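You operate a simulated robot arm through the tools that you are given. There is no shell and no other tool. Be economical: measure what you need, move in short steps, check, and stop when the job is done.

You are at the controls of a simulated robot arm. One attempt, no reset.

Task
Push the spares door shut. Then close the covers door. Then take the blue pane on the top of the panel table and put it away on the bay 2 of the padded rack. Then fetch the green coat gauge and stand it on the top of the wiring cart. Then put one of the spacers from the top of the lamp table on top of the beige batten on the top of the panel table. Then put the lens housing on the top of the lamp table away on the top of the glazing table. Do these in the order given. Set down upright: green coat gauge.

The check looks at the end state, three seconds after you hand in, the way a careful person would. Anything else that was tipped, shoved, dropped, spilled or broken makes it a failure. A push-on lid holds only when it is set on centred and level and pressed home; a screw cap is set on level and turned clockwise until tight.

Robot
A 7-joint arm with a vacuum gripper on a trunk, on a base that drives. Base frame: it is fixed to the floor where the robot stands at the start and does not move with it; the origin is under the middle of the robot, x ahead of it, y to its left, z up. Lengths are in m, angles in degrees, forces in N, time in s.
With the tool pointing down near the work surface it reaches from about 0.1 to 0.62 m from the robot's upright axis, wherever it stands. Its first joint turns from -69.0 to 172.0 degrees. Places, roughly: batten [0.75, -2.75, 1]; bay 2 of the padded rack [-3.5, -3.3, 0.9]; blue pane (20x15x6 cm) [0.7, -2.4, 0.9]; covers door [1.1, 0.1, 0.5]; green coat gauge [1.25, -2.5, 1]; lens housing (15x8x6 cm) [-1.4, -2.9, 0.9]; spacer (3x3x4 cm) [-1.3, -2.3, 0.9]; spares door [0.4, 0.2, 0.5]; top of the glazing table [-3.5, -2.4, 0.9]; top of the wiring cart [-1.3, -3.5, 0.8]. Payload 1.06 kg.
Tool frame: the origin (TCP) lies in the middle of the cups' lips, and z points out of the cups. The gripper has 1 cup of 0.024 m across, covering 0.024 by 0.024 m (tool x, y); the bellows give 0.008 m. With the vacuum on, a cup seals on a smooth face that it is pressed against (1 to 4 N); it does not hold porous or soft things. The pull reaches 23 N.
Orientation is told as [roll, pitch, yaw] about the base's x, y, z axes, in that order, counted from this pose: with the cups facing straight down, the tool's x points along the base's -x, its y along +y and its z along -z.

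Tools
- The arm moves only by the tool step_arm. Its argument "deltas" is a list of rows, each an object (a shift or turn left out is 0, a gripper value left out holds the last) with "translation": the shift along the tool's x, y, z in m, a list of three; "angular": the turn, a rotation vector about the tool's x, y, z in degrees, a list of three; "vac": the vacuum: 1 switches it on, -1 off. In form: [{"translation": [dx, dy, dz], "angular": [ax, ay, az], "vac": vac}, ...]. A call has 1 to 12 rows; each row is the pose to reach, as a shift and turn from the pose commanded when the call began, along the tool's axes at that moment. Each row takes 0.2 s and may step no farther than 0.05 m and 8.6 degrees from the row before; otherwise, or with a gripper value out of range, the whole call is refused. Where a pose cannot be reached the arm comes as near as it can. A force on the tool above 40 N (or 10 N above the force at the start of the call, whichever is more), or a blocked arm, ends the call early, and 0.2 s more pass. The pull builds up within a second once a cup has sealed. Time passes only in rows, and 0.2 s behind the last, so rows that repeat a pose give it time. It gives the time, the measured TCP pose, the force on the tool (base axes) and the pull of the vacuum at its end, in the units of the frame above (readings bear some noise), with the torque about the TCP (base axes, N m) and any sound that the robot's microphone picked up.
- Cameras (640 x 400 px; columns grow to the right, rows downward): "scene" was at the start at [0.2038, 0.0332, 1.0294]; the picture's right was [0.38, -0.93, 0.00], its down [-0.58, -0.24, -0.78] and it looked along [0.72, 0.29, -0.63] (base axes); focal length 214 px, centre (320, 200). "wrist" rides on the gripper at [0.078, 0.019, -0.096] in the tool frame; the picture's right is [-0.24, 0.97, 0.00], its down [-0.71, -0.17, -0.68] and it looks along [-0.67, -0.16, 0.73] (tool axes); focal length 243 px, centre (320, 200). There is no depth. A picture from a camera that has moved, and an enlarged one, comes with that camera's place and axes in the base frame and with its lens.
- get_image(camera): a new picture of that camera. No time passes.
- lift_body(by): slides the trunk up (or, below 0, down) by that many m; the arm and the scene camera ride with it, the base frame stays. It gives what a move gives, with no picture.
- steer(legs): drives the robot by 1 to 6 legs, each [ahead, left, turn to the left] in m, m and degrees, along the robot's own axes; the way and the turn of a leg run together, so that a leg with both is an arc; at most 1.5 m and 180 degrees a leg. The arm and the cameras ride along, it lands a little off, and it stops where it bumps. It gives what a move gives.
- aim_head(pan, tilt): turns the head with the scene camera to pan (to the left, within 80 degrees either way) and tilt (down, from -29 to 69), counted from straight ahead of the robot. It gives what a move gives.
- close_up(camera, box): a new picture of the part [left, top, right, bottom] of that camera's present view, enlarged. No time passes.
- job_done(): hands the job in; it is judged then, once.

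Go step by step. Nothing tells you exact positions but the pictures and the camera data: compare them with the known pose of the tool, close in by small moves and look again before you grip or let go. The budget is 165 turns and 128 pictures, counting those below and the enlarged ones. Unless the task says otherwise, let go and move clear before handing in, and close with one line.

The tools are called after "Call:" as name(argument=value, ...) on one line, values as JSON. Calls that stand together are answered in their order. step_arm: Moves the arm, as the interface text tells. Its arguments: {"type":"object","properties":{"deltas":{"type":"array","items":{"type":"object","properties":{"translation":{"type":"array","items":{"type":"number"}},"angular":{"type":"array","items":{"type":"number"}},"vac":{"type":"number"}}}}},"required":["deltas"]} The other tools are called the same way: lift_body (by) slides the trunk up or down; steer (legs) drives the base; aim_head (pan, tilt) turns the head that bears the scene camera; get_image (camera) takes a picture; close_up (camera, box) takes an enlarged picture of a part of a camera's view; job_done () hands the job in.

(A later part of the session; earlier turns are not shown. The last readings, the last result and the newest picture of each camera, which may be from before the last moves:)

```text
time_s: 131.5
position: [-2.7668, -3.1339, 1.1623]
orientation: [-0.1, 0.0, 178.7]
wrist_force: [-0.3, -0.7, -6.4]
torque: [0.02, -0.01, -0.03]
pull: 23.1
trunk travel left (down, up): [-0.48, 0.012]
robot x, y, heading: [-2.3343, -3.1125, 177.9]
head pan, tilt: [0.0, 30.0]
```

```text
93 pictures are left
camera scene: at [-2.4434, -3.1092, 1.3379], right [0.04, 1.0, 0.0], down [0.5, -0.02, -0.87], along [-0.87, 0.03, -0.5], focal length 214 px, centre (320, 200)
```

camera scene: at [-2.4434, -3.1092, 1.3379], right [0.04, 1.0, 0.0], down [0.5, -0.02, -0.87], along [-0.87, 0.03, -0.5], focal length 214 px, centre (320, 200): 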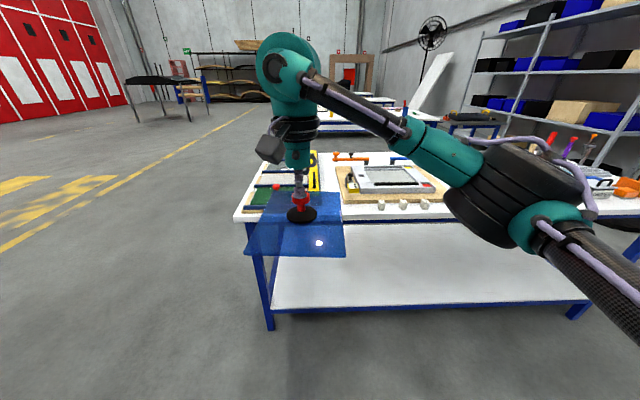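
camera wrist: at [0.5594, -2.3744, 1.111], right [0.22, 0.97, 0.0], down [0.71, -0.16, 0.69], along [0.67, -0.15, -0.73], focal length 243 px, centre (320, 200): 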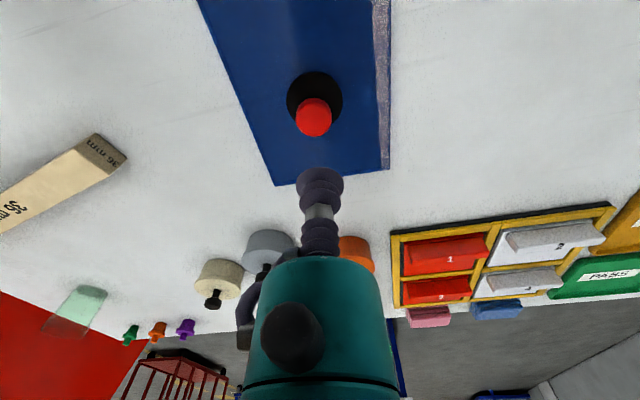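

The rack is hidden behind the pane. I'll sidestep north and look at it from there.

Call:
steer(legs=[[0.1, -0.4, 0]])

Call:
aim_head(pan=25, tilt=30)

Call:
get_image(camera="scene")

```text
time_s: 134.1
position: [-2.8478, -2.7237, 1.1609]
orientation: [-0.1, 0.1, 178.6]
wrist_force: [-0.3, 0.1, -6.4]
torque: [-0.04, -0.02, 0.02]
pull: 23.0
trunk travel left (down, up): [-0.48, 0.012]
robot x, y, heading: [-2.4179, -2.7082, 178.1]
head pan, tilt: [0.0, 30.0]
```

```text
time_s: 135.0
position: [-2.8487, -2.7247, 1.1615]
orientation: [-0.1, 0.0, 178.6]
wrist_force: [0.3, 1.1, -6.7]
torque: [-0.04, -0.02, 0.03]
pull: 23.1
trunk travel left (down, up): [-0.48, 0.012]
robot x, y, heading: [-2.4164, -2.7007, 177.8]
head pan, tilt: [25.0, 30.0]
```

```text
92 pictures are left
camera scene: at [-2.5183, -2.7386, 1.3378], right [-0.39, 0.92, 0.0], down [0.46, 0.19, -0.87], along [-0.8, -0.34, -0.5], focal length 214 px, centre (320, 200)
```

scene: 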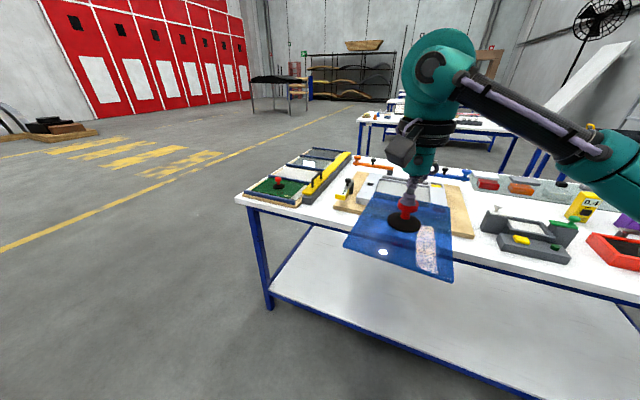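

Call:
close_up(camera="scene", box=[225, 135, 385, 225])

```text
4.00 times, centred on (305, 180) of scene
camera zoom: at [-2.5183, -2.7386, 1.3378], right [-0.39, 0.92, 0.0], down [0.46, 0.19, -0.87], along [-0.8, -0.34, -0.5], focal length 858 px, centre (380, 280)
```

zoom: 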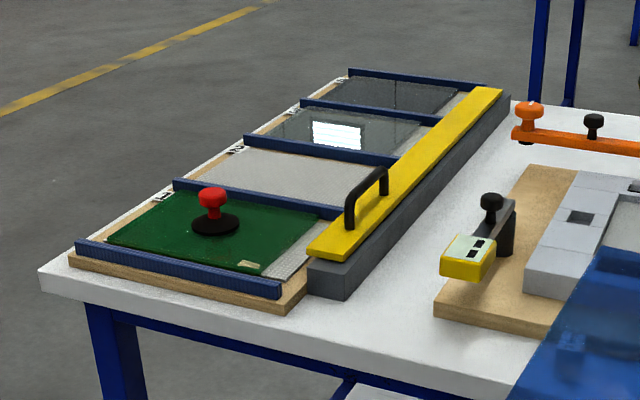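

The rack is a flat tray with bays along x: bay 1 (green pane) nearest, then bay 2, empty, centred at about (-3.468, -3.275) with its long side along y. I'll come at it from the south side of the table so the pane lines up with the bay.

Call:
steer(legs=[[0, 1.22, 2], [1.04, 0, 0], [0, 0, -90]])

Call:
aim_head(pan=0, tilt=40)

Call:
get_image(camera="scene")

```text
time_s: 150.1
position: [-3.5297, -3.5203, 1.162]
orientation: [-0.1, 0.1, 91.2]
wrist_force: [-0.1, 0.1, -1.9]
torque: [0.01, -0.03, -0.03]
pull: 22.6
trunk travel left (down, up): [-0.48, 0.012]
robot x, y, heading: [-3.4885, -3.9522, 90.5]
head pan, tilt: [25.0, 30.0]
```

```text
time_s: 150.9
position: [-3.53, -3.52, 1.1611]
orientation: [-0.1, 0.0, 91.2]
wrist_force: [-1.0, 0.0, 0.7]
torque: [-0.04, 0.0, -0.01]
pull: 23.0
trunk travel left (down, up): [-0.48, 0.012]
robot x, y, heading: [-3.4875, -3.9476, 90.2]
head pan, tilt: [0.0, 40.0]
```

```text
90 pictures are left
camera scene: at [-3.4939, -3.8487, 1.3225], right [1.0, 0.01, 0.0], down [0.01, -0.64, -0.77], along [-0.01, 0.77, -0.64], focal length 214 px, centre (320, 200)
```

scene: 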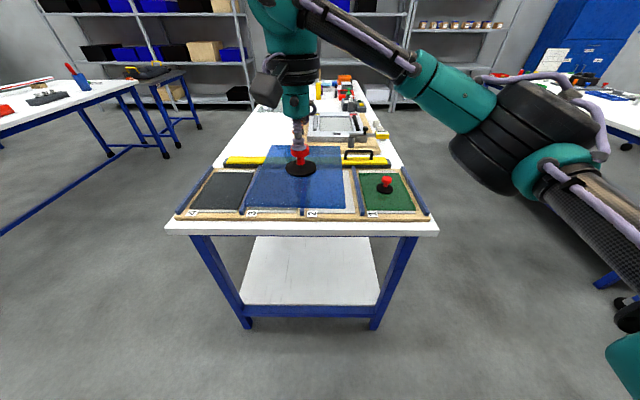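

The force reading has changed although the pane is still there, so I'll check the wrist view.

Call:
get_image(camera="wrist")

Call:
close_up(camera="scene", box=[160, 130, 440, 250])

```text
89 pictures are left
camera wrist: at [-3.5473, -3.5981, 1.2564], right [-0.98, 0.21, 0.0], down [0.15, 0.71, 0.69], along [0.15, 0.67, -0.73], focal length 243 px, centre (320, 200)
```

wrist: 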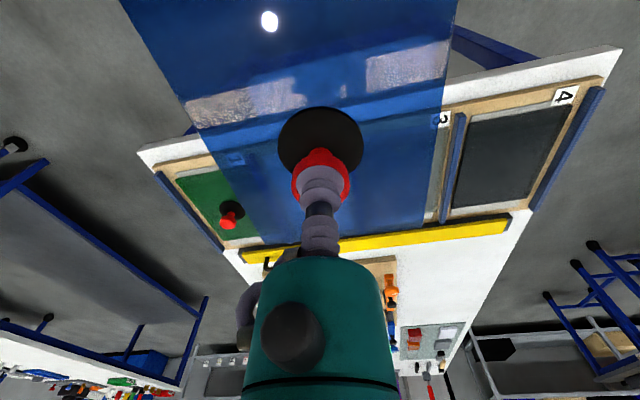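

```text
2.29 times, centred on (300, 190) of scene
camera zoom: at [-3.4939, -3.8487, 1.3225], right [1.0, 0.01, 0.0], down [0.01, -0.64, -0.77], along [-0.01, 0.77, -0.64], focal length 490 px, centre (366, 223)
```

zoom: 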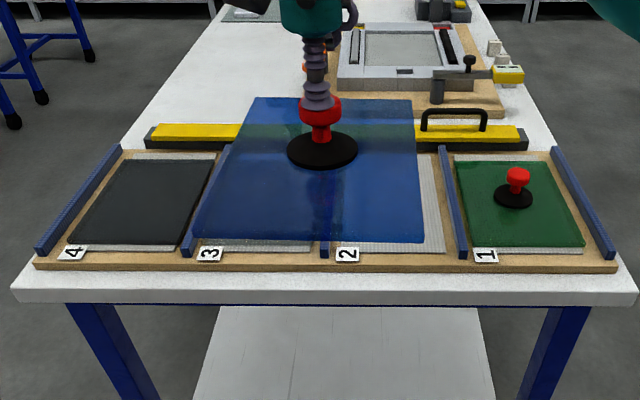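

The "patches" on the pane are only reflections, and the pane still sits straight with its long side along y. I'll zoom in on bay 2.

Call:
close_up(camera="scene", box=[280, 170, 390, 240])

```text
5.71 times, centred on (335, 205) of scene
camera zoom: at [-3.4939, -3.8487, 1.3225], right [1.0, 0.01, 0.0], down [0.01, -0.64, -0.77], along [-0.01, 0.77, -0.64], focal length 1226 px, centre (234, 171)
```

zoom: 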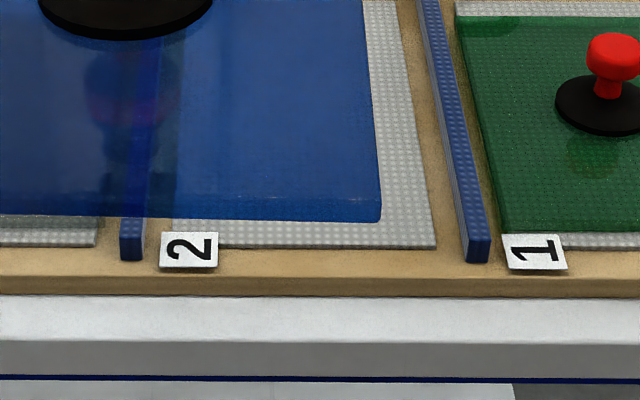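

Bay 2's pad is centred at about x = -3.463 and y ≈ -3.275, with about 1 cm clearance on each side. I'll drive a bit nearer and then position with the arm.

Call:
steer(legs=[[0.12, -0.065, 0]])

Call:
step_arm(deltas=[{"translation": [0, 0, 0]}])

```text
time_s: 152.3
position: [-3.4664, -3.4, 1.1612]
orientation: [-0.1, 0.0, 91.3]
wrist_force: [0.1, 0.4, -0.4]
torque: [-0.05, 0.02, -0.01]
pull: 22.4
trunk travel left (down, up): [-0.48, 0.012]
robot x, y, heading: [-3.4246, -3.8285, 90.4]
head pan, tilt: [0.0, 40.0]
```

```text
time_s: 152.7
position: [-3.4659, -3.4004, 1.1608]
orientation: [-0.2, 0.1, 91.3]
wrist_force: [-0.1, 0.6, 0.1]
torque: [-0.01, -0.03, 0.01]
pull: 23.2
trunk travel left (down, up): [-0.48, 0.012]
robot x, y, heading: [-3.4259, -3.8343, 90.5]
head pan, tilt: [0.0, 40.0]
```

I'll move over the bay and go down to z ≈ 0.99 for a check.

Call:
step_arm(deltas=[{"translation": [-0.03, -0.001, 0]}, {"translation": [-0.06, -0.002, 0.02]}, {"translation": [-0.09, -0.003, 0.04]}, {"translation": [-0.11, -0.004, 0.07]}, {"translation": [-0.124, -0.0048, 0.1]}, {"translation": [-0.124, -0.0048, 0.13]}, {"translation": [-0.124, -0.0048, 0.16]}, {"translation": [-0.124, -0.0048, 0.175]}, {"translation": [-0.124, -0.0048, 0.175]}])

Call:
close_up(camera="scene", box=[220, 140, 420, 260])

Call:
get_image(camera="wrist")

```text
time_s: 154.7
position: [-3.4618, -3.2754, 0.9871]
orientation: [-0.1, 0.0, 91.2]
wrist_force: [0.6, 0.1, -0.1]
torque: [-0.03, -0.01, 0.0]
pull: 22.9
trunk travel left (down, up): [-0.48, 0.012]
robot x, y, heading: [-3.4242, -3.8277, 90.7]
head pan, tilt: [0.0, 40.0]
```

```text
3.20 times, centred on (320, 200) of scene
camera zoom: at [-3.43, -3.7288, 1.3225], right [1.0, 0.01, 0.0], down [0.01, -0.64, -0.77], along [-0.01, 0.77, -0.64], focal length 686 px, centre (320, 200)
```

zoom: 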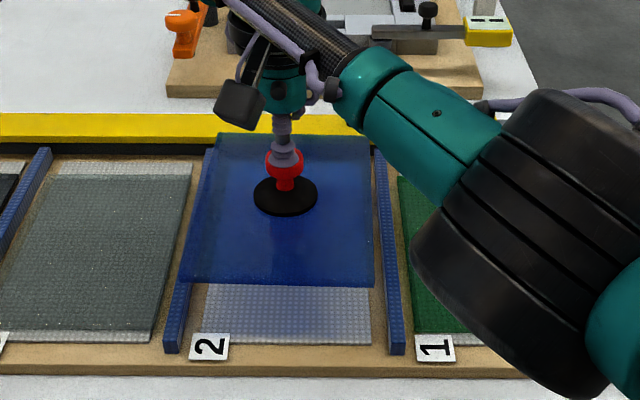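

```text
85 pictures are left
camera wrist: at [-3.4797, -3.3533, 1.0815], right [-0.98, 0.21, 0.0], down [0.15, 0.71, 0.69], along [0.15, 0.67, -0.73], focal length 243 px, centre (320, 200)
```

wrist: 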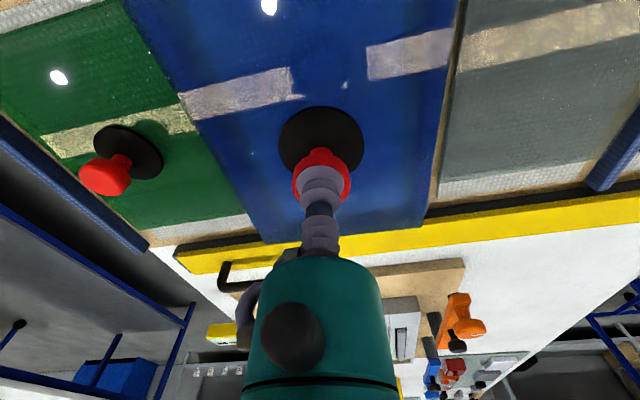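

The pane is nearly centred over bay 2. I'll make a few-millimetre correction and lower it gently until it touches.

Call:
step_arm(deltas=[{"translation": [0.006, -0.003, 0.0]}, {"translation": [0.006, -0.003, 0.02]}, {"translation": [0.006, -0.003, 0.04]}, {"translation": [0.006, -0.003, 0.048]}, {"translation": [0.006, -0.003, 0.048]}])

Call:
close_up(camera="scene", box=[250, 150, 370, 260])

Call:
close_up(camera="wrist", box=[120, 0, 520, 280])

```text
time_s: 155.9
position: [-3.4595, -3.2823, 0.9362]
orientation: [-0.1, 0.0, 91.3]
wrist_force: [0.1, 0.5, 0.2]
torque: [0.03, 0.03, 0.04]
pull: 22.9
trunk travel left (down, up): [-0.48, 0.012]
robot x, y, heading: [-3.4259, -3.8317, 90.5]
head pan, tilt: [0.0, 40.0]
```

```text
3.64 times, centred on (310, 205) of scene
camera zoom: at [-3.43, -3.7288, 1.3225], right [1.0, 0.01, 0.0], down [0.01, -0.64, -0.77], along [-0.01, 0.77, -0.64], focal length 780 px, centre (356, 182)
```

zoom: 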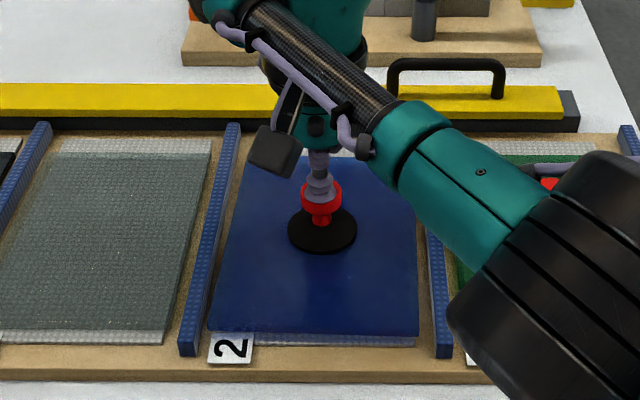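

```text
1.43 times, centred on (320, 140) of wrist
camera zoom: at [-3.4768, -3.3602, 1.0323], right [-0.98, 0.21, 0.0], down [0.15, 0.71, 0.69], along [0.15, 0.67, -0.73], focal length 347 px, centre (320, 286)
```

zoom: 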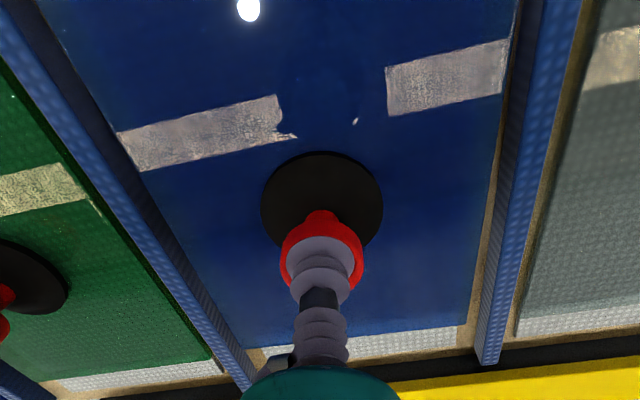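

The pane is between the bars with the pad showing evenly at both ends. I'll lower to contact.

Call:
step_arm(deltas=[{"translation": [0, 0.001, 0.003]}, {"translation": [0, 0.001, 0.006]}, {"translation": [0, 0.001, 0.008]}, {"translation": [0, 0.001, 0.008]}])

```text
time_s: 156.9
position: [-3.4608, -3.2817, 0.932]
orientation: [-0.1, -0.3, 91.2]
wrist_force: [2.6, 3.6, 5.6]
torque: [0.08, -0.03, -0.22]
pull: 23.3
trunk travel left (down, up): [-0.48, 0.012]
robot x, y, heading: [-3.4278, -3.8332, 90.5]
head pan, tilt: [0.0, 40.0]
```

It's resting on the pad, so I'll release and rise.

Call:
step_arm(deltas=[{"vac": -1}, {"vac": -1}, {"vac": -1}, {"vac": -1}, {"vac": -1}, {"translation": [0, 0, -0.01]}, {"translation": [0, 0, -0.03]}, {"translation": [0, 0, -0.07]}, {"translation": [0.02, 0, -0.11]}, {"translation": [0.05, 0, -0.15]}, {"translation": [0.09, 0, -0.19]}])

Call:
close_up(camera="scene", box=[220, 130, 420, 260])

```text
refused: row 11 steps farther than a row can; nothing moved
```

```text
3.08 times, centred on (320, 195) of scene
camera zoom: at [-3.4295, -3.7296, 1.3227], right [1.0, 0.01, 0.0], down [0.01, -0.64, -0.77], along [-0.01, 0.77, -0.64], focal length 660 px, centre (320, 215)
```

zoom: 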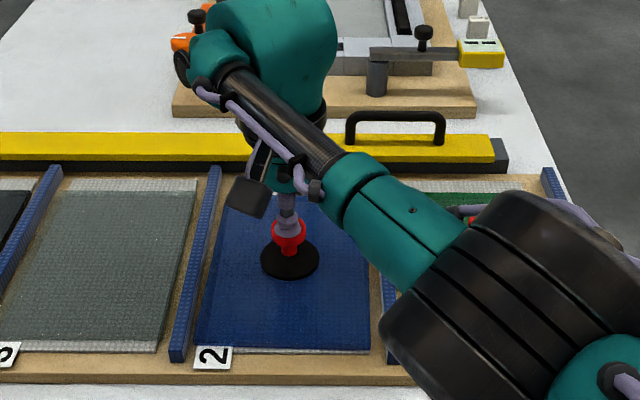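

Call:
step_arm(deltas=[{"vac": -1}, {"vac": -1}, {"vac": -1}, {"vac": -1}, {"vac": -1}, {"translation": [0, 0, -0.01]}, {"translation": [0, 0, -0.03]}, {"translation": [0, 0, -0.07]}, {"translation": [0.02, 0, -0.11]}, {"translation": [0.04, 0, -0.15]}, {"translation": [0.07, 0, -0.18]}, {"translation": [0.09, 0, -0.21]}])

Call:
close_up(camera="scene", box=[220, 130, 420, 260])

```text
time_s: 159.5
position: [-3.4586, -3.3717, 1.1397]
orientation: [-0.2, 0.0, 91.2]
wrist_force: [-1.0, 0.1, -0.2]
torque: [0.01, -0.01, 0.02]
pull: 0.1
trunk travel left (down, up): [-0.48, 0.012]
robot x, y, heading: [-3.4281, -3.8298, 90.8]
head pan, tilt: [0.0, 40.0]
```

```text
3.08 times, centred on (320, 195) of scene
camera zoom: at [-3.4302, -3.7298, 1.3226], right [1.0, 0.01, 0.0], down [0.01, -0.64, -0.77], along [-0.01, 0.77, -0.64], focal length 660 px, centre (320, 215)
```

zoom: 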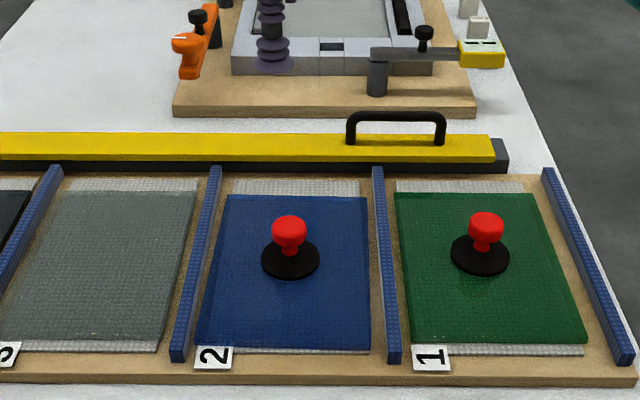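

The pane sits properly in bay 2. Next is the green gauge, so I'll back off, face east and check the southern route.

Call:
steer(legs=[[-0.2, 0, 0], [0, 0, -90]])

Call:
aim_head(pan=-5, tilt=12)

Call:
get_image(camera="scene")

```text
time_s: 164.8
position: [-2.9647, -3.9845, 1.1399]
orientation: [-0.2, -0.1, 2.9]
wrist_force: [0.2, 0.4, 0.0]
torque: [0.01, -0.03, 0.01]
pull: 0.2
trunk travel left (down, up): [-0.48, 0.012]
robot x, y, heading: [-3.4227, -4.0336, 2.2]
head pan, tilt: [0.0, 40.0]
```

```text
time_s: 165.8
position: [-2.9663, -3.9853, 1.1396]
orientation: [-0.1, 0.0, 3.0]
wrist_force: [-0.4, 0.4, -0.1]
torque: [-0.04, -0.01, 0.01]
pull: 0.0
trunk travel left (down, up): [-0.48, 0.012]
robot x, y, heading: [-3.4235, -4.0258, 2.0]
head pan, tilt: [-5.0, 12.0]
```

```text
80 pictures are left
camera scene: at [-3.318, -4.0329, 1.3669], right [-0.05, -1.0, 0.0], down [-0.21, 0.01, -0.98], along [0.98, -0.05, -0.21], focal length 214 px, centre (320, 200)
```

scene: 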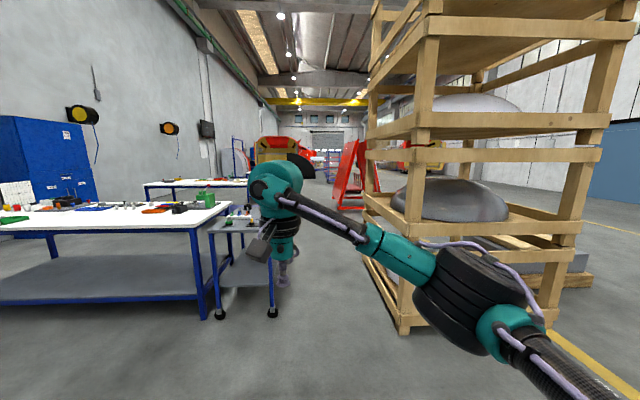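

The corridor between the cart (y ≈ -3.7) and the crates (y ≈ -4.75) is about 1 m wide. I'll go through at y ≈ -4.2 and check on the way.

Call:
steer(legs=[[0, -0.14, -2], [1.5, 0, 0]])

Call:
get_image(camera="scene")

```text
time_s: 174.2
position: [-1.4416, -4.1603, 1.1393]
orientation: [-0.1, 0.1, -0.3]
wrist_force: [-0.8, -0.1, 0.3]
torque: [0.0, -0.01, 0.01]
pull: 0.0
trunk travel left (down, up): [-0.48, 0.012]
robot x, y, heading: [-1.9043, -4.1791, -1.0]
head pan, tilt: [-5.0, 12.0]
```

```text
79 pictures are left
camera scene: at [-1.7965, -4.1886, 1.3669], right [-0.1, -0.99, 0.0], down [-0.21, 0.02, -0.98], along [0.97, -0.1, -0.21], focal length 214 px, centre (320, 200)
```

scene: 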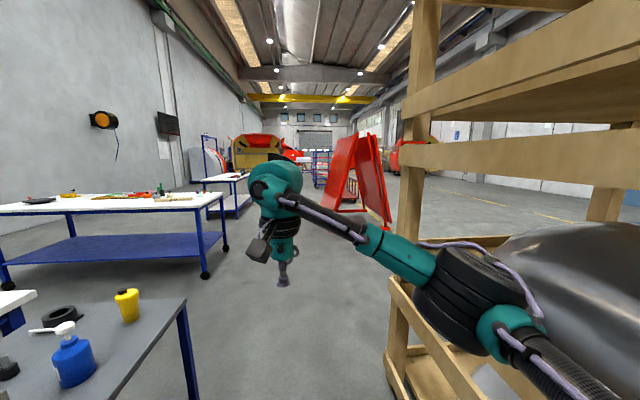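

The way ahead is clear, so I'll continue east and come up on the east side of the panel table.

Call:
steer(legs=[[0, 0.03, 1], [1.5, 0, 0], [1.5, 0, 0], [0.75, 0, 0], [0, 0, 90], [1.45, 0, 0]])

Call:
aim_head(pan=60, tilt=30)

Call:
get_image(camera="scene")

```text
time_s: 203.3
position: [1.9297, -2.3594, 1.1386]
orientation: [-0.1, 0.0, 87.4]
wrist_force: [0.9, 0.4, 0.7]
torque: [0.01, 0.01, -0.01]
pull: 0.2
trunk travel left (down, up): [-0.48, 0.012]
robot x, y, heading: [1.9295, -2.8213, 86.8]
head pan, tilt: [-5.0, 12.0]
```

```text
time_s: 204.7
position: [1.9298, -2.3604, 1.1389]
orientation: [0.0, 0.1, 87.4]
wrist_force: [-0.1, -0.6, 0.0]
torque: [0.04, 0.0, -0.01]
pull: 0.1
trunk travel left (down, up): [-0.48, 0.012]
robot x, y, heading: [1.9307, -2.8228, 86.8]
head pan, tilt: [60.0, 30.0]
```

```text
78 pictures are left
camera scene: at [1.8528, -2.7548, 1.3379], right [0.55, 0.83, 0.0], down [0.42, -0.28, -0.87], along [-0.72, 0.48, -0.5], focal length 214 px, centre (320, 200)
```

scene: 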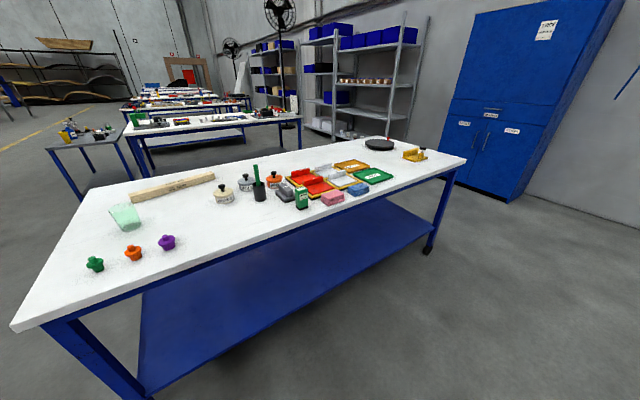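

Call:
close_up(camera="scene", box=[200, 130, 400, 230])

```text
3.20 times, centred on (300, 180) of scene
camera zoom: at [1.8528, -2.7548, 1.3379], right [0.55, 0.83, 0.0], down [0.42, -0.28, -0.87], along [-0.72, 0.48, -0.5], focal length 686 px, centre (384, 264)
```

zoom: 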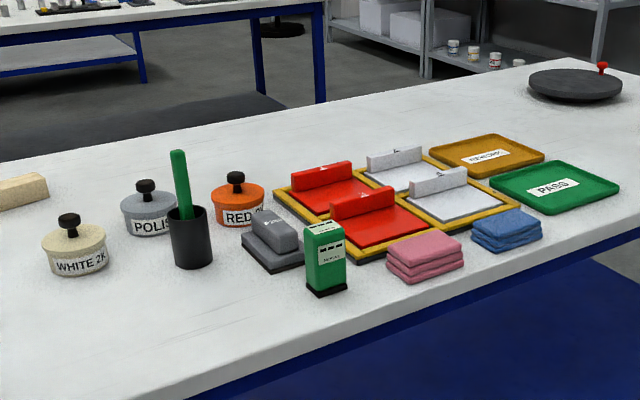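

The green coat gauge is the green box standing at about (1.187, -2.40), top around z = 0.95. I'll drive to face it.

Call:
steer(legs=[[0.4, 0.22, 0], [0, 0, 93]])

Call:
aim_head(pan=0, tilt=45)

Call:
get_image(camera="scene")

Call:
get_image(camera="wrist")

```text
time_s: 211.3
position: [1.2807, -2.426, 1.1398]
orientation: [-0.1, 0.0, 179.4]
wrist_force: [0.5, 0.0, -0.1]
torque: [0.01, 0.01, -0.01]
pull: 0.0
trunk travel left (down, up): [-0.48, 0.012]
robot x, y, heading: [1.7416, -2.4122, 178.5]
head pan, tilt: [60.0, 30.0]
```

```text
time_s: 212.7
position: [1.2793, -2.4265, 1.1393]
orientation: [-0.1, -0.1, 179.3]
wrist_force: [-0.1, 0.4, 0.3]
torque: [-0.04, 0.01, -0.03]
pull: 0.0
trunk travel left (down, up): [-0.48, 0.012]
robot x, y, heading: [1.7388, -2.4088, 178.6]
head pan, tilt: [0.0, 45.0]
```

```text
76 pictures are left
camera scene: at [1.6421, -2.4072, 1.3153], right [0.02, 1.0, 0.0], down [0.71, -0.02, -0.71], along [-0.71, 0.02, -0.71], focal length 214 px, centre (320, 200)
```

scene: 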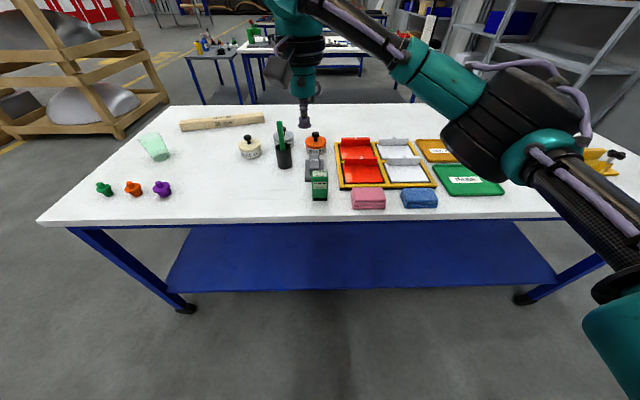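

```text
75 pictures are left
camera wrist: at [1.3581, -2.4457, 1.2345], right [-0.25, -0.97, 0.0], down [-0.71, 0.18, 0.69], along [-0.66, 0.17, -0.73], focal length 243 px, centre (320, 200)
```

wrist: 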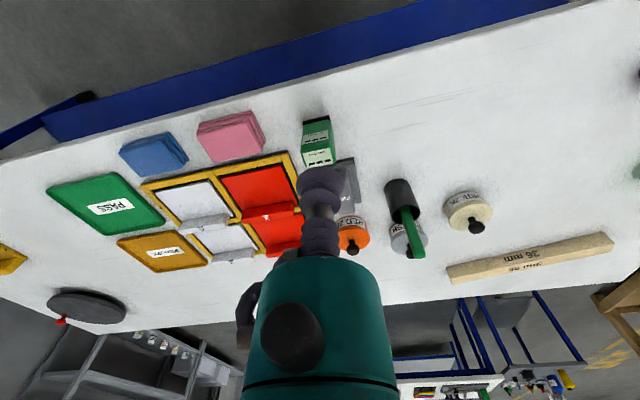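

Call:
close_up(camera="wrist", box=[270, 100, 370, 200])

Call:
close_up(camera="scene", box=[290, 150, 350, 210])

```text
4.00 times, centred on (320, 150) of wrist
camera zoom: at [1.3581, -2.4457, 1.2345], right [-0.25, -0.97, 0.0], down [-0.71, 0.18, 0.69], along [-0.66, 0.17, -0.73], focal length 970 px, centre (320, 400)
```

zoom: 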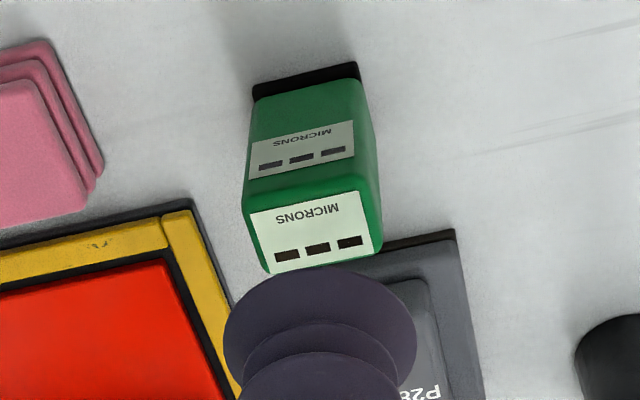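

```text
6.67 times, centred on (320, 180) of scene
camera zoom: at [1.6421, -2.4072, 1.3153], right [0.02, 1.0, 0.0], down [0.71, -0.02, -0.71], along [-0.71, 0.02, -0.71], focal length 1430 px, centre (320, 333)
```

zoom: 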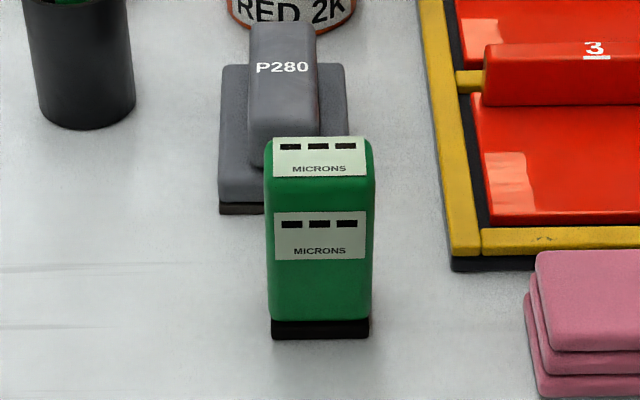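

The gauge's top is about 4.4 × 2.7 cm, centred at (1.1775, -2.396) with z ≈ 0.951. I'll go just above it and check.

Call:
step_arm(deltas=[{"translation": [-0.03, -0.009, 0.02]}, {"translation": [-0.06, -0.018, 0.04]}, {"translation": [-0.09, -0.026, 0.06]}, {"translation": [-0.1024, -0.029, 0.1]}, {"translation": [-0.1024, -0.029, 0.14]}, {"translation": [-0.1024, -0.029, 0.165]}, {"translation": [-0.1024, -0.029, 0.165]}])

Call:
close_up(camera="wrist", box=[220, 100, 420, 240])

Call:
close_up(camera="scene", box=[270, 130, 370, 210])

```text
time_s: 214.2
position: [1.1746, -2.3938, 0.973]
orientation: [-0.2, 0.0, 179.3]
wrist_force: [-0.9, -1.0, -0.8]
torque: [-0.01, 0.01, 0.01]
pull: 0.0
trunk travel left (down, up): [-0.48, 0.012]
robot x, y, heading: [1.7449, -2.4084, 178.7]
head pan, tilt: [0.0, 45.0]
```

```text
2.86 times, centred on (320, 170) of wrist
camera zoom: at [1.2527, -2.4136, 1.0679], right [-0.25, -0.97, 0.0], down [-0.71, 0.18, 0.69], along [-0.66, 0.17, -0.73], focal length 693 px, centre (320, 286)
```

zoom: 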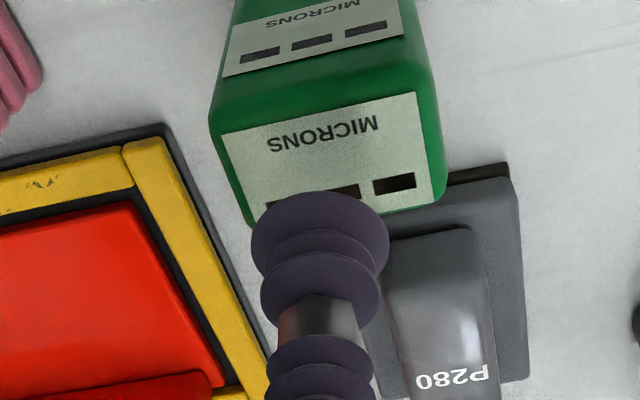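

```text
5.00 times, centred on (320, 170) of scene
camera zoom: at [1.6422, -2.4071, 1.3153], right [0.03, 1.0, 0.0], down [0.71, -0.02, -0.71], along [-0.71, 0.02, -0.71], focal length 1072 px, centre (320, 350)
```

zoom: 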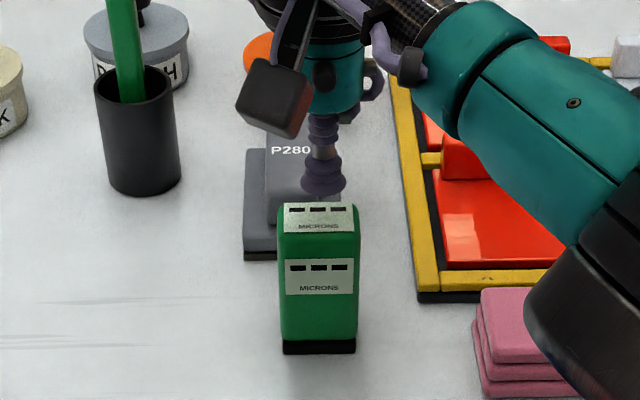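

The cup needs a shift of about 3 mm. I'll correct that and press down with the vacuum on.

Call:
step_arm(deltas=[{"translation": [0.0035, 0.002, 0.008], "vac": 1}, {"translation": [0.0035, 0.002, 0.016]}, {"translation": [0.0035, 0.002, 0.021]}, {"translation": [0.0035, 0.002, 0.024]}, {"translation": [0.0035, 0.002, 0.026]}, {"translation": [0.0035, 0.002, 0.026]}, {"translation": [0.0035, 0.002, 0.026]}])

```text
time_s: 215.8
position: [1.1809, -2.3978, 0.9488]
orientation: [-0.1, -0.2, 179.4]
wrist_force: [-2.7, 0.8, 15.3]
torque: [0.01, 0.05, 0.03]
pull: 22.7
trunk travel left (down, up): [-0.48, 0.012]
robot x, y, heading: [1.7393, -2.4133, 178.5]
head pan, tilt: [0.0, 45.0]
```

It's sealed at 22.7 N. I'll lift and bring it back towards me.

Call:
step_arm(deltas=[{"translation": [0, 0, -0.005]}, {"translation": [0, 0, -0.02]}, {"translation": [0, 0, -0.05]}, {"translation": [0, 0, -0.09]}, {"translation": [0, 0, -0.13]}, {"translation": [0.02, 0, -0.17]}, {"translation": [0.05, 0, -0.2]}, {"translation": [0.09, 0, -0.21]}, {"translation": [0.12, 0, -0.21]}])

Call:
get_image(camera="scene")

```text
time_s: 217.8
position: [1.1958, -2.4026, 1.1658]
orientation: [-0.1, 0.1, 179.2]
wrist_force: [0.2, -0.1, -1.3]
torque: [0.0, -0.01, 0.03]
pull: 23.0
out of reach, approached as far as the arm can: row 6, 7, 8, 9
trunk travel left (down, up): [-0.48, 0.012]
robot x, y, heading: [1.739, -2.4117, 178.4]
head pan, tilt: [0.0, 45.0]
```

```text
70 pictures are left
camera scene: at [1.6413, -2.407, 1.3151], right [0.03, 1.0, 0.0], down [0.71, -0.02, -0.71], along [-0.71, 0.02, -0.71], focal length 214 px, centre (320, 200)
```

scene: 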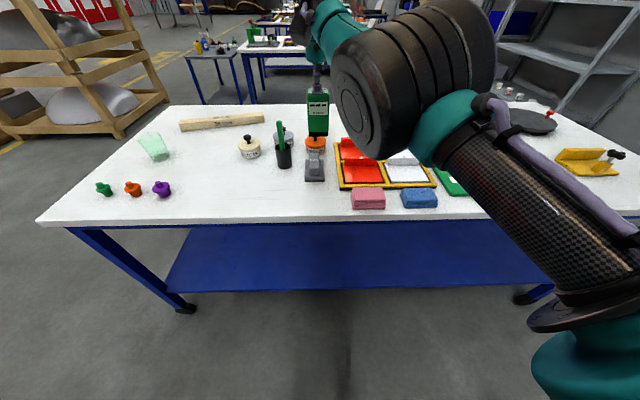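

The gauge is held. I'll lower it a little for a better arm pose, then drive back, south and west towards the wiring cart.

Call:
step_arm(deltas=[{"translation": [0.0, 0, 0.02]}, {"translation": [0.03, 0, 0.035]}, {"translation": [0.06, 0, 0.04]}, {"translation": [0.09, 0, 0.04]}])

Call:
steer(legs=[[-0.3, 0, 1.5], [0, 1.5, 0], [1.5, 0, 0], [0.8, 0, 0]])

Call:
aim_head(pan=0, tilt=25)

Call:
get_image(camera="scene")

```text
time_s: 218.8
position: [1.193, -2.4018, 1.1477]
orientation: [0.0, 0.1, 179.4]
wrist_force: [0.0, -0.6, -1.2]
torque: [0.02, -0.01, 0.02]
pull: 23.1
out of reach, approached as far as the arm can: row 2, 3, 4
trunk travel left (down, up): [-0.48, 0.012]
robot x, y, heading: [1.74, -2.4113, 178.7]
head pan, tilt: [0.0, 45.0]
```

```text
time_s: 238.8
position: [-0.8146, -3.8355, 1.1465]
orientation: [-0.1, 0.0, 179.2]
wrist_force: [-0.5, -0.1, -1.6]
torque: [0.03, -0.04, 0.01]
pull: 22.8
trunk travel left (down, up): [-0.48, 0.012]
robot x, y, heading: [-0.2628, -3.8478, 178.4]
head pan, tilt: [0.0, 45.0]
```

```text
time_s: 239.6
position: [-0.8138, -3.8351, 1.1483]
orientation: [-0.1, 0.0, 179.1]
wrist_force: [0.1, 1.0, -0.3]
torque: [0.02, 0.0, 0.01]
pull: 23.0
trunk travel left (down, up): [-0.48, 0.012]
robot x, y, heading: [-0.2666, -3.8427, 178.3]
head pan, tilt: [0.0, 25.0]
```

```text
69 pictures are left
camera scene: at [-0.3749, -3.8403, 1.3457], right [0.03, 1.0, 0.0], down [0.42, -0.01, -0.91], along [-0.91, 0.02, -0.42], focal length 214 px, centre (320, 200)
```

scene: 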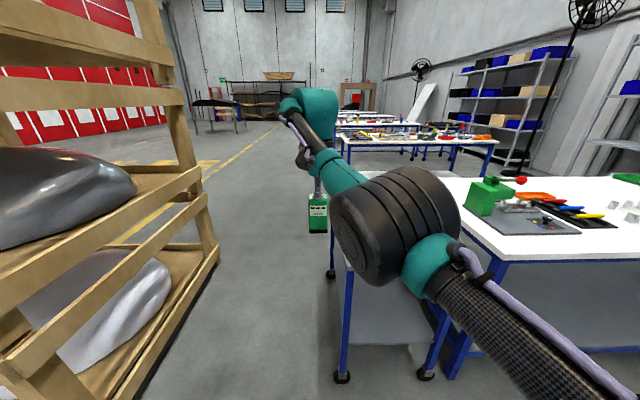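

The arm hides the cart, which spans about x -1.76..-1.03 and y -3.73..-3.24. I'll sidestep north to see its top.

Call:
steer(legs=[[0, -0.4, 0]])

Call:
aim_head(pan=18, tilt=32)

Call:
get_image(camera="scene")

Call:
get_image(camera="wrist")

```text
time_s: 242.1
position: [-0.8022, -3.4346, 1.1473]
orientation: [-0.2, 0.0, 179.1]
wrist_force: [-0.2, 0.0, -1.8]
torque: [-0.01, -0.01, 0.01]
pull: 22.7
trunk travel left (down, up): [-0.48, 0.012]
robot x, y, heading: [-0.2586, -3.4464, 178.3]
head pan, tilt: [0.0, 25.0]
```

```text
time_s: 242.9
position: [-0.8024, -3.4354, 1.1479]
orientation: [-0.1, 0.1, 179.1]
wrist_force: [0.9, -0.6, -2.2]
torque: [0.0, -0.01, 0.01]
pull: 22.9
trunk travel left (down, up): [-0.48, 0.012]
robot x, y, heading: [-0.2566, -3.4447, 178.4]
head pan, tilt: [18.0, 32.0]
```

```text
68 pictures are left
camera scene: at [-0.3575, -3.4698, 1.3347], right [-0.28, 0.96, 0.0], down [0.51, 0.15, -0.85], along [-0.81, -0.24, -0.53], focal length 214 px, centre (320, 200)
```

scene: 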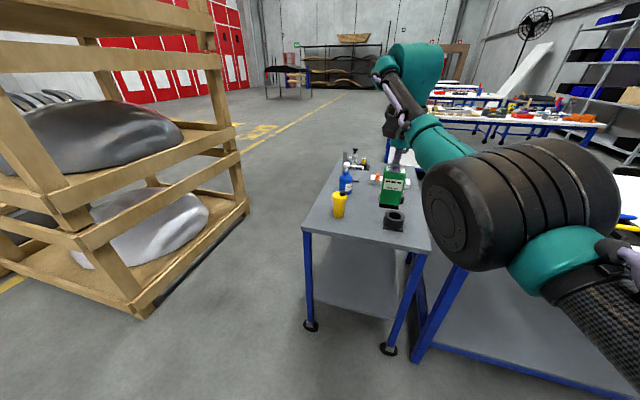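

```text
67 pictures are left
camera wrist: at [-0.7249, -3.4553, 1.2427], right [-0.25, -0.97, 0.0], down [-0.71, 0.18, 0.69], along [-0.66, 0.17, -0.73], focal length 243 px, centre (320, 200)
```

wrist: 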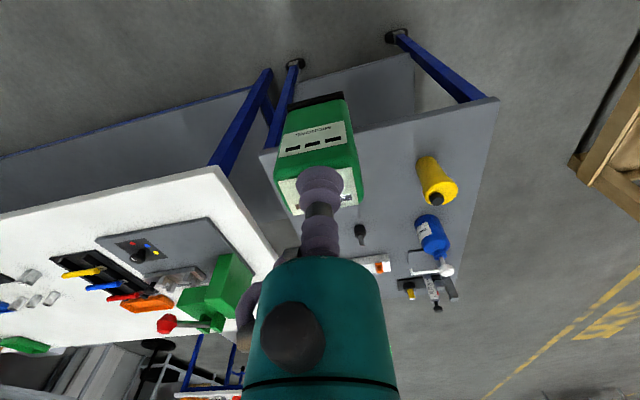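

Call:
close_up(camera="scene", box=[290, 130, 450, 260])

```text
3.08 times, centred on (370, 195) of scene
camera zoom: at [-0.3575, -3.4698, 1.3347], right [-0.28, 0.96, 0.0], down [0.51, 0.15, -0.85], along [-0.81, -0.24, -0.53], focal length 660 px, centre (166, 215)
```

zoom: 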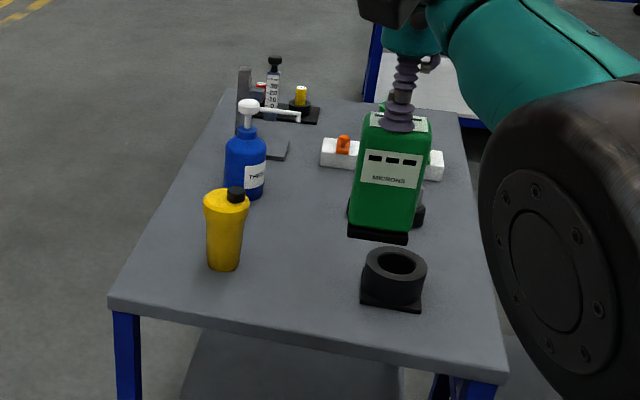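

The cart top is at about z ≈ 0.78, with free space around (-1.12, -3.50) between the yellow spray can and the black ring. To keep my elbow away from the lamp table, I'll come in diagonally from the south-east.

Call:
steer(legs=[[0, 0.48, 0], [0.42, 0, 0], [0, 0, -42]])

Call:
aim_head(pan=0, tilt=45)

Call:
get_image(camera="scene")

```text
time_s: 250.0
position: [-1.0877, -3.5297, 1.1478]
orientation: [-0.1, 0.0, 135.9]
wrist_force: [-0.6, -0.2, -2.2]
torque: [0.01, 0.01, 0.0]
pull: 23.1
trunk travel left (down, up): [-0.48, 0.012]
robot x, y, heading: [-0.6981, -3.9119, 135.0]
head pan, tilt: [18.0, 32.0]
```

```text
time_s: 250.8
position: [-1.0865, -3.5304, 1.1464]
orientation: [-0.1, -0.1, 135.9]
wrist_force: [0.6, -0.6, -1.7]
torque: [0.03, 0.01, 0.04]
pull: 23.1
trunk travel left (down, up): [-0.48, 0.012]
robot x, y, heading: [-0.6953, -3.9147, 135.1]
head pan, tilt: [0.0, 45.0]
```

```text
65 pictures are left
camera scene: at [-0.765, -3.8444, 1.3153], right [0.71, 0.71, 0.0], down [0.5, -0.5, -0.71], along [-0.5, 0.5, -0.71], focal length 214 px, centre (320, 200)
```

scene: 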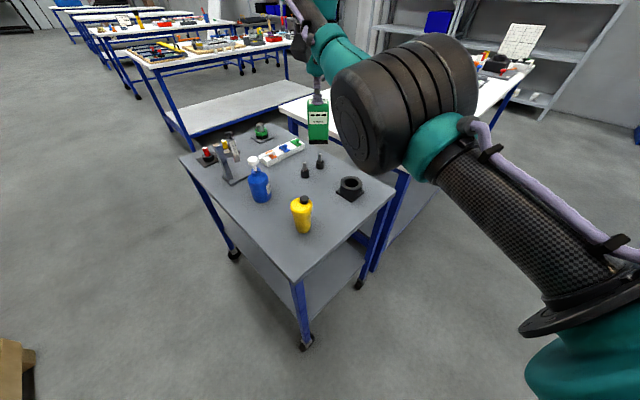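

I'll move over (-1.11, -3.485) and lower to just above the cart top.

Call:
step_arm(deltas=[{"translation": [-0.024, -0.008, 0.03]}, {"translation": [-0.048, -0.016, 0.06]}, {"translation": [-0.048, -0.016, 0.1]}, {"translation": [-0.048, -0.016, 0.14]}, {"translation": [-0.048, -0.016, 0.18]}, {"translation": [-0.048, -0.016, 0.21]}, {"translation": [-0.048, -0.016, 0.235]}, {"translation": [-0.048, -0.016, 0.235]}])

Call:
get_image(camera="scene")

Call:
get_image(camera="wrist")

```text
time_s: 252.6
position: [-1.0904, -3.4948, 0.9278]
orientation: [-0.2, 0.0, 135.9]
wrist_force: [0.5, 0.7, -2.3]
torque: [0.0, 0.01, 0.02]
pull: 23.1
out of reach, approached as far as the arm can: row 1, 2, 3, 4, 5, 6, 7, 8
trunk travel left (down, up): [-0.48, 0.012]
robot x, y, heading: [-0.6962, -3.9121, 135.3]
head pan, tilt: [0.0, 45.0]
```

```text
64 pictures are left
camera scene: at [-0.7649, -3.8444, 1.3153], right [0.71, 0.71, 0.0], down [0.5, -0.5, -0.71], along [-0.5, 0.5, -0.71], focal length 214 px, centre (320, 200)
```

scene: 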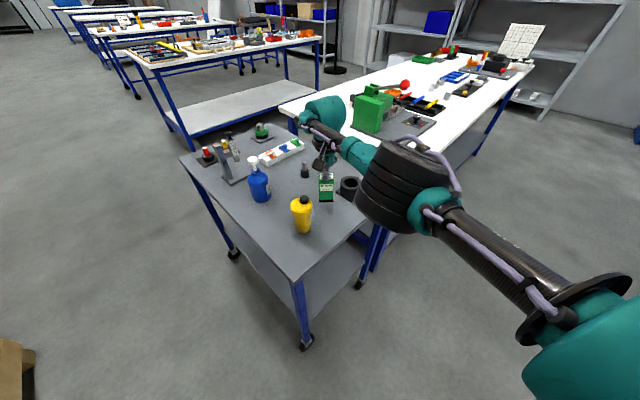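

```text
63 pictures are left
camera wrist: at [-1.0464, -3.5629, 1.0231], right [-0.85, -0.53, 0.0], down [-0.39, 0.61, 0.69], along [-0.36, 0.58, -0.73], focal length 243 px, centre (320, 200)
```

wrist: 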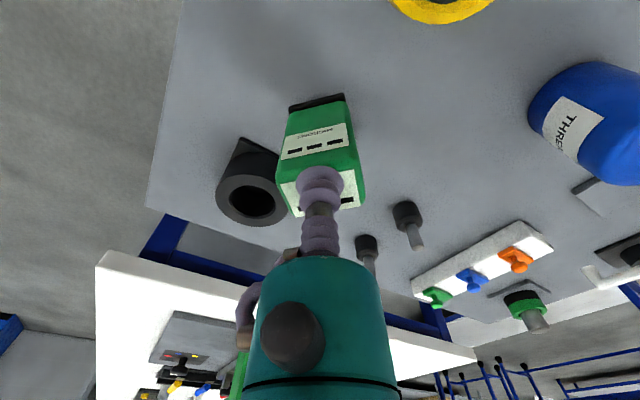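

This spot is fine: over 5 cm clear of the ring and the can. I'll reset the command to where the arm is, then lower with the trunk.

Call:
step_arm(deltas=[{"translation": [0.022, -0.0066, -0.016]}, {"translation": [0.022, -0.0066, -0.016]}])

Call:
lift_body(by=-0.04)

Call:
close_up(camera="scene", box=[260, 130, 400, 250])

```text
time_s: 253.2
position: [-1.088, -3.4957, 0.9274]
orientation: [-0.1, 0.1, 136.0]
wrist_force: [-0.5, -0.6, -2.4]
torque: [-0.02, 0.01, -0.01]
pull: 23.3
out of reach, approached as far as the arm can: row 1, 2
trunk travel left (down, up): [-0.48, 0.012]
robot x, y, heading: [-0.6932, -3.9124, 135.2]
head pan, tilt: [0.0, 45.0]
```

```text
time_s: 254.0
position: [-1.0902, -3.4949, 0.8856]
orientation: [-0.2, 0.3, 135.8]
wrist_force: [-0.4, 0.6, -1.3]
torque: [0.02, -0.02, -0.03]
pull: 22.6
trunk travel left (down, up): [-0.44, 0.052]
robot x, y, heading: [-0.6957, -3.9147, 135.2]
head pan, tilt: [0.0, 45.0]
```

```text
3.33 times, centred on (330, 190) of scene
camera zoom: at [-0.7919, -3.8176, 1.27], right [0.71, 0.71, 0.0], down [0.5, -0.5, -0.71], along [-0.5, 0.5, -0.71], focal length 715 px, centre (287, 233)
```

zoom: 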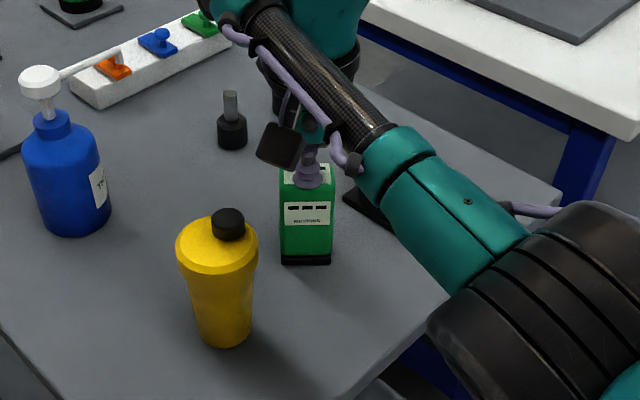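

The gauge stands level just above the cart. I'll lower it by small steps until it touches.

Call:
step_arm(deltas=[{"translation": [0, 0, 0.004]}, {"translation": [0, 0, 0.008]}, {"translation": [0, 0, 0.012]}, {"translation": [0, 0, 0.012]}])

```text
time_s: 255.0
position: [-1.0901, -3.4966, 0.8798]
orientation: [-0.2, -0.4, 135.9]
wrist_force: [7.7, 2.6, 30.8]
torque: [0.03, 0.13, -0.03]
pull: 22.8
trunk travel left (down, up): [-0.44, 0.052]
robot x, y, heading: [-0.6943, -3.9151, 135.1]
head pan, tilt: [0.0, 45.0]
```

It's in contact and pressing a bit hard. I'll ease off, release and rise.

Call:
step_arm(deltas=[{"translation": [0, 0, -0.005]}, {"translation": [0, 0, -0.007]}, {"translation": [0, 0, -0.007], "vac": -1}, {"translation": [0, 0, -0.007]}, {"translation": [0, 0, -0.007]}, {"translation": [0, 0, -0.007]}, {"translation": [0, 0, -0.007]}, {"translation": [0, 0, -0.012]}, {"translation": [0, 0, -0.03]}, {"translation": [0, 0, -0.06]}, {"translation": [0, 0, -0.1]}])

Call:
close_up(camera="scene", box=[260, 130, 400, 250])

```text
time_s: 257.4
position: [-1.091, -3.496, 0.9787]
orientation: [-0.1, 0.0, 135.8]
wrist_force: [0.5, 0.2, 0.1]
torque: [0.05, -0.03, -0.02]
pull: 0.1
trunk travel left (down, up): [-0.44, 0.052]
robot x, y, heading: [-0.6912, -3.9146, 134.9]
head pan, tilt: [0.0, 45.0]
```

```text
3.33 times, centred on (330, 190) of scene
camera zoom: at [-0.7907, -3.8187, 1.2707], right [0.71, 0.71, 0.0], down [0.5, -0.5, -0.71], along [-0.5, 0.5, -0.71], focal length 715 px, centre (287, 233)
```

zoom: 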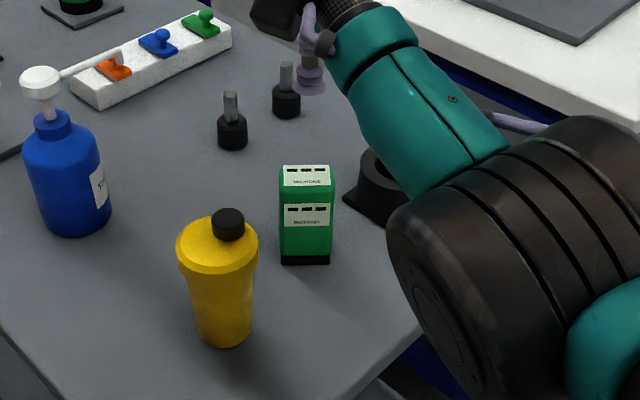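

The gauge stands upright on the cart. Next is the spacer, so I'll raise the arm, back off, go north up the aisle and look at the lamp table.

Call:
step_arm(deltas=[{"translation": [0.02, 0, -0.04]}, {"translation": [0.04, 0, -0.08]}, {"translation": [0.06, 0, -0.11]}])

Call:
steer(legs=[[-0.35, 0, 0], [0, 0, -45], [1.4, -0.1, 0], [0.15, 0, 0]])

Call:
aim_head(pan=60, tilt=30)

Call:
get_image(camera="scene")

```text
time_s: 258.2
position: [-1.1005, -3.501, 1.0973]
orientation: [-0.1, 0.1, 135.9]
wrist_force: [-0.7, 0.6, 0.6]
torque: [0.02, -0.02, -0.02]
pull: 0.0
out of reach, approached as far as the arm can: row 1, 2, 3
trunk travel left (down, up): [-0.44, 0.052]
robot x, y, heading: [-0.6942, -3.9075, 135.0]
head pan, tilt: [0.0, 45.0]
```

```text
time_s: 269.9
position: [-0.3652, -2.0713, 1.0969]
orientation: [-0.1, 0.1, 91.8]
wrist_force: [-0.3, 0.3, -0.7]
torque: [0.0, 0.02, 0.01]
pull: 0.0
trunk travel left (down, up): [-0.44, 0.052]
robot x, y, heading: [-0.3585, -2.6548, 91.0]
head pan, tilt: [0.0, 45.0]
```

```text
time_s: 271.2
position: [-0.3645, -2.0726, 1.0974]
orientation: [-0.2, 0.0, 91.8]
wrist_force: [0.4, 1.0, 0.2]
torque: [0.04, 0.01, -0.02]
pull: 0.0
trunk travel left (down, up): [-0.44, 0.052]
robot x, y, heading: [-0.3602, -2.6541, 90.9]
head pan, tilt: [60.0, 30.0]
```

```text
60 pictures are left
camera scene: at [-0.4432, -2.5551, 1.2932], right [0.49, 0.87, 0.0], down [0.44, -0.24, -0.87], along [-0.76, 0.42, -0.5], focal length 214 px, centre (320, 200)
```

scene: 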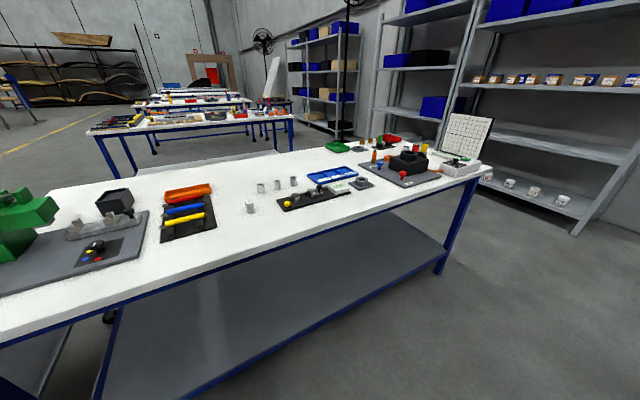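

Call:
close_up(camera="scene", box=[60, 150, 380, 270])

```text
2.00 times, centred on (220, 210) of scene
camera zoom: at [-0.4432, -2.5551, 1.2932], right [0.49, 0.87, 0.0], down [0.44, -0.24, -0.87], along [-0.76, 0.42, -0.5], focal length 429 px, centre (520, 180)
```

zoom: 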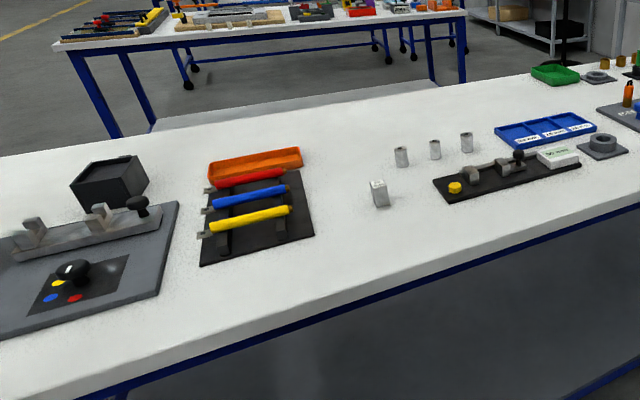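

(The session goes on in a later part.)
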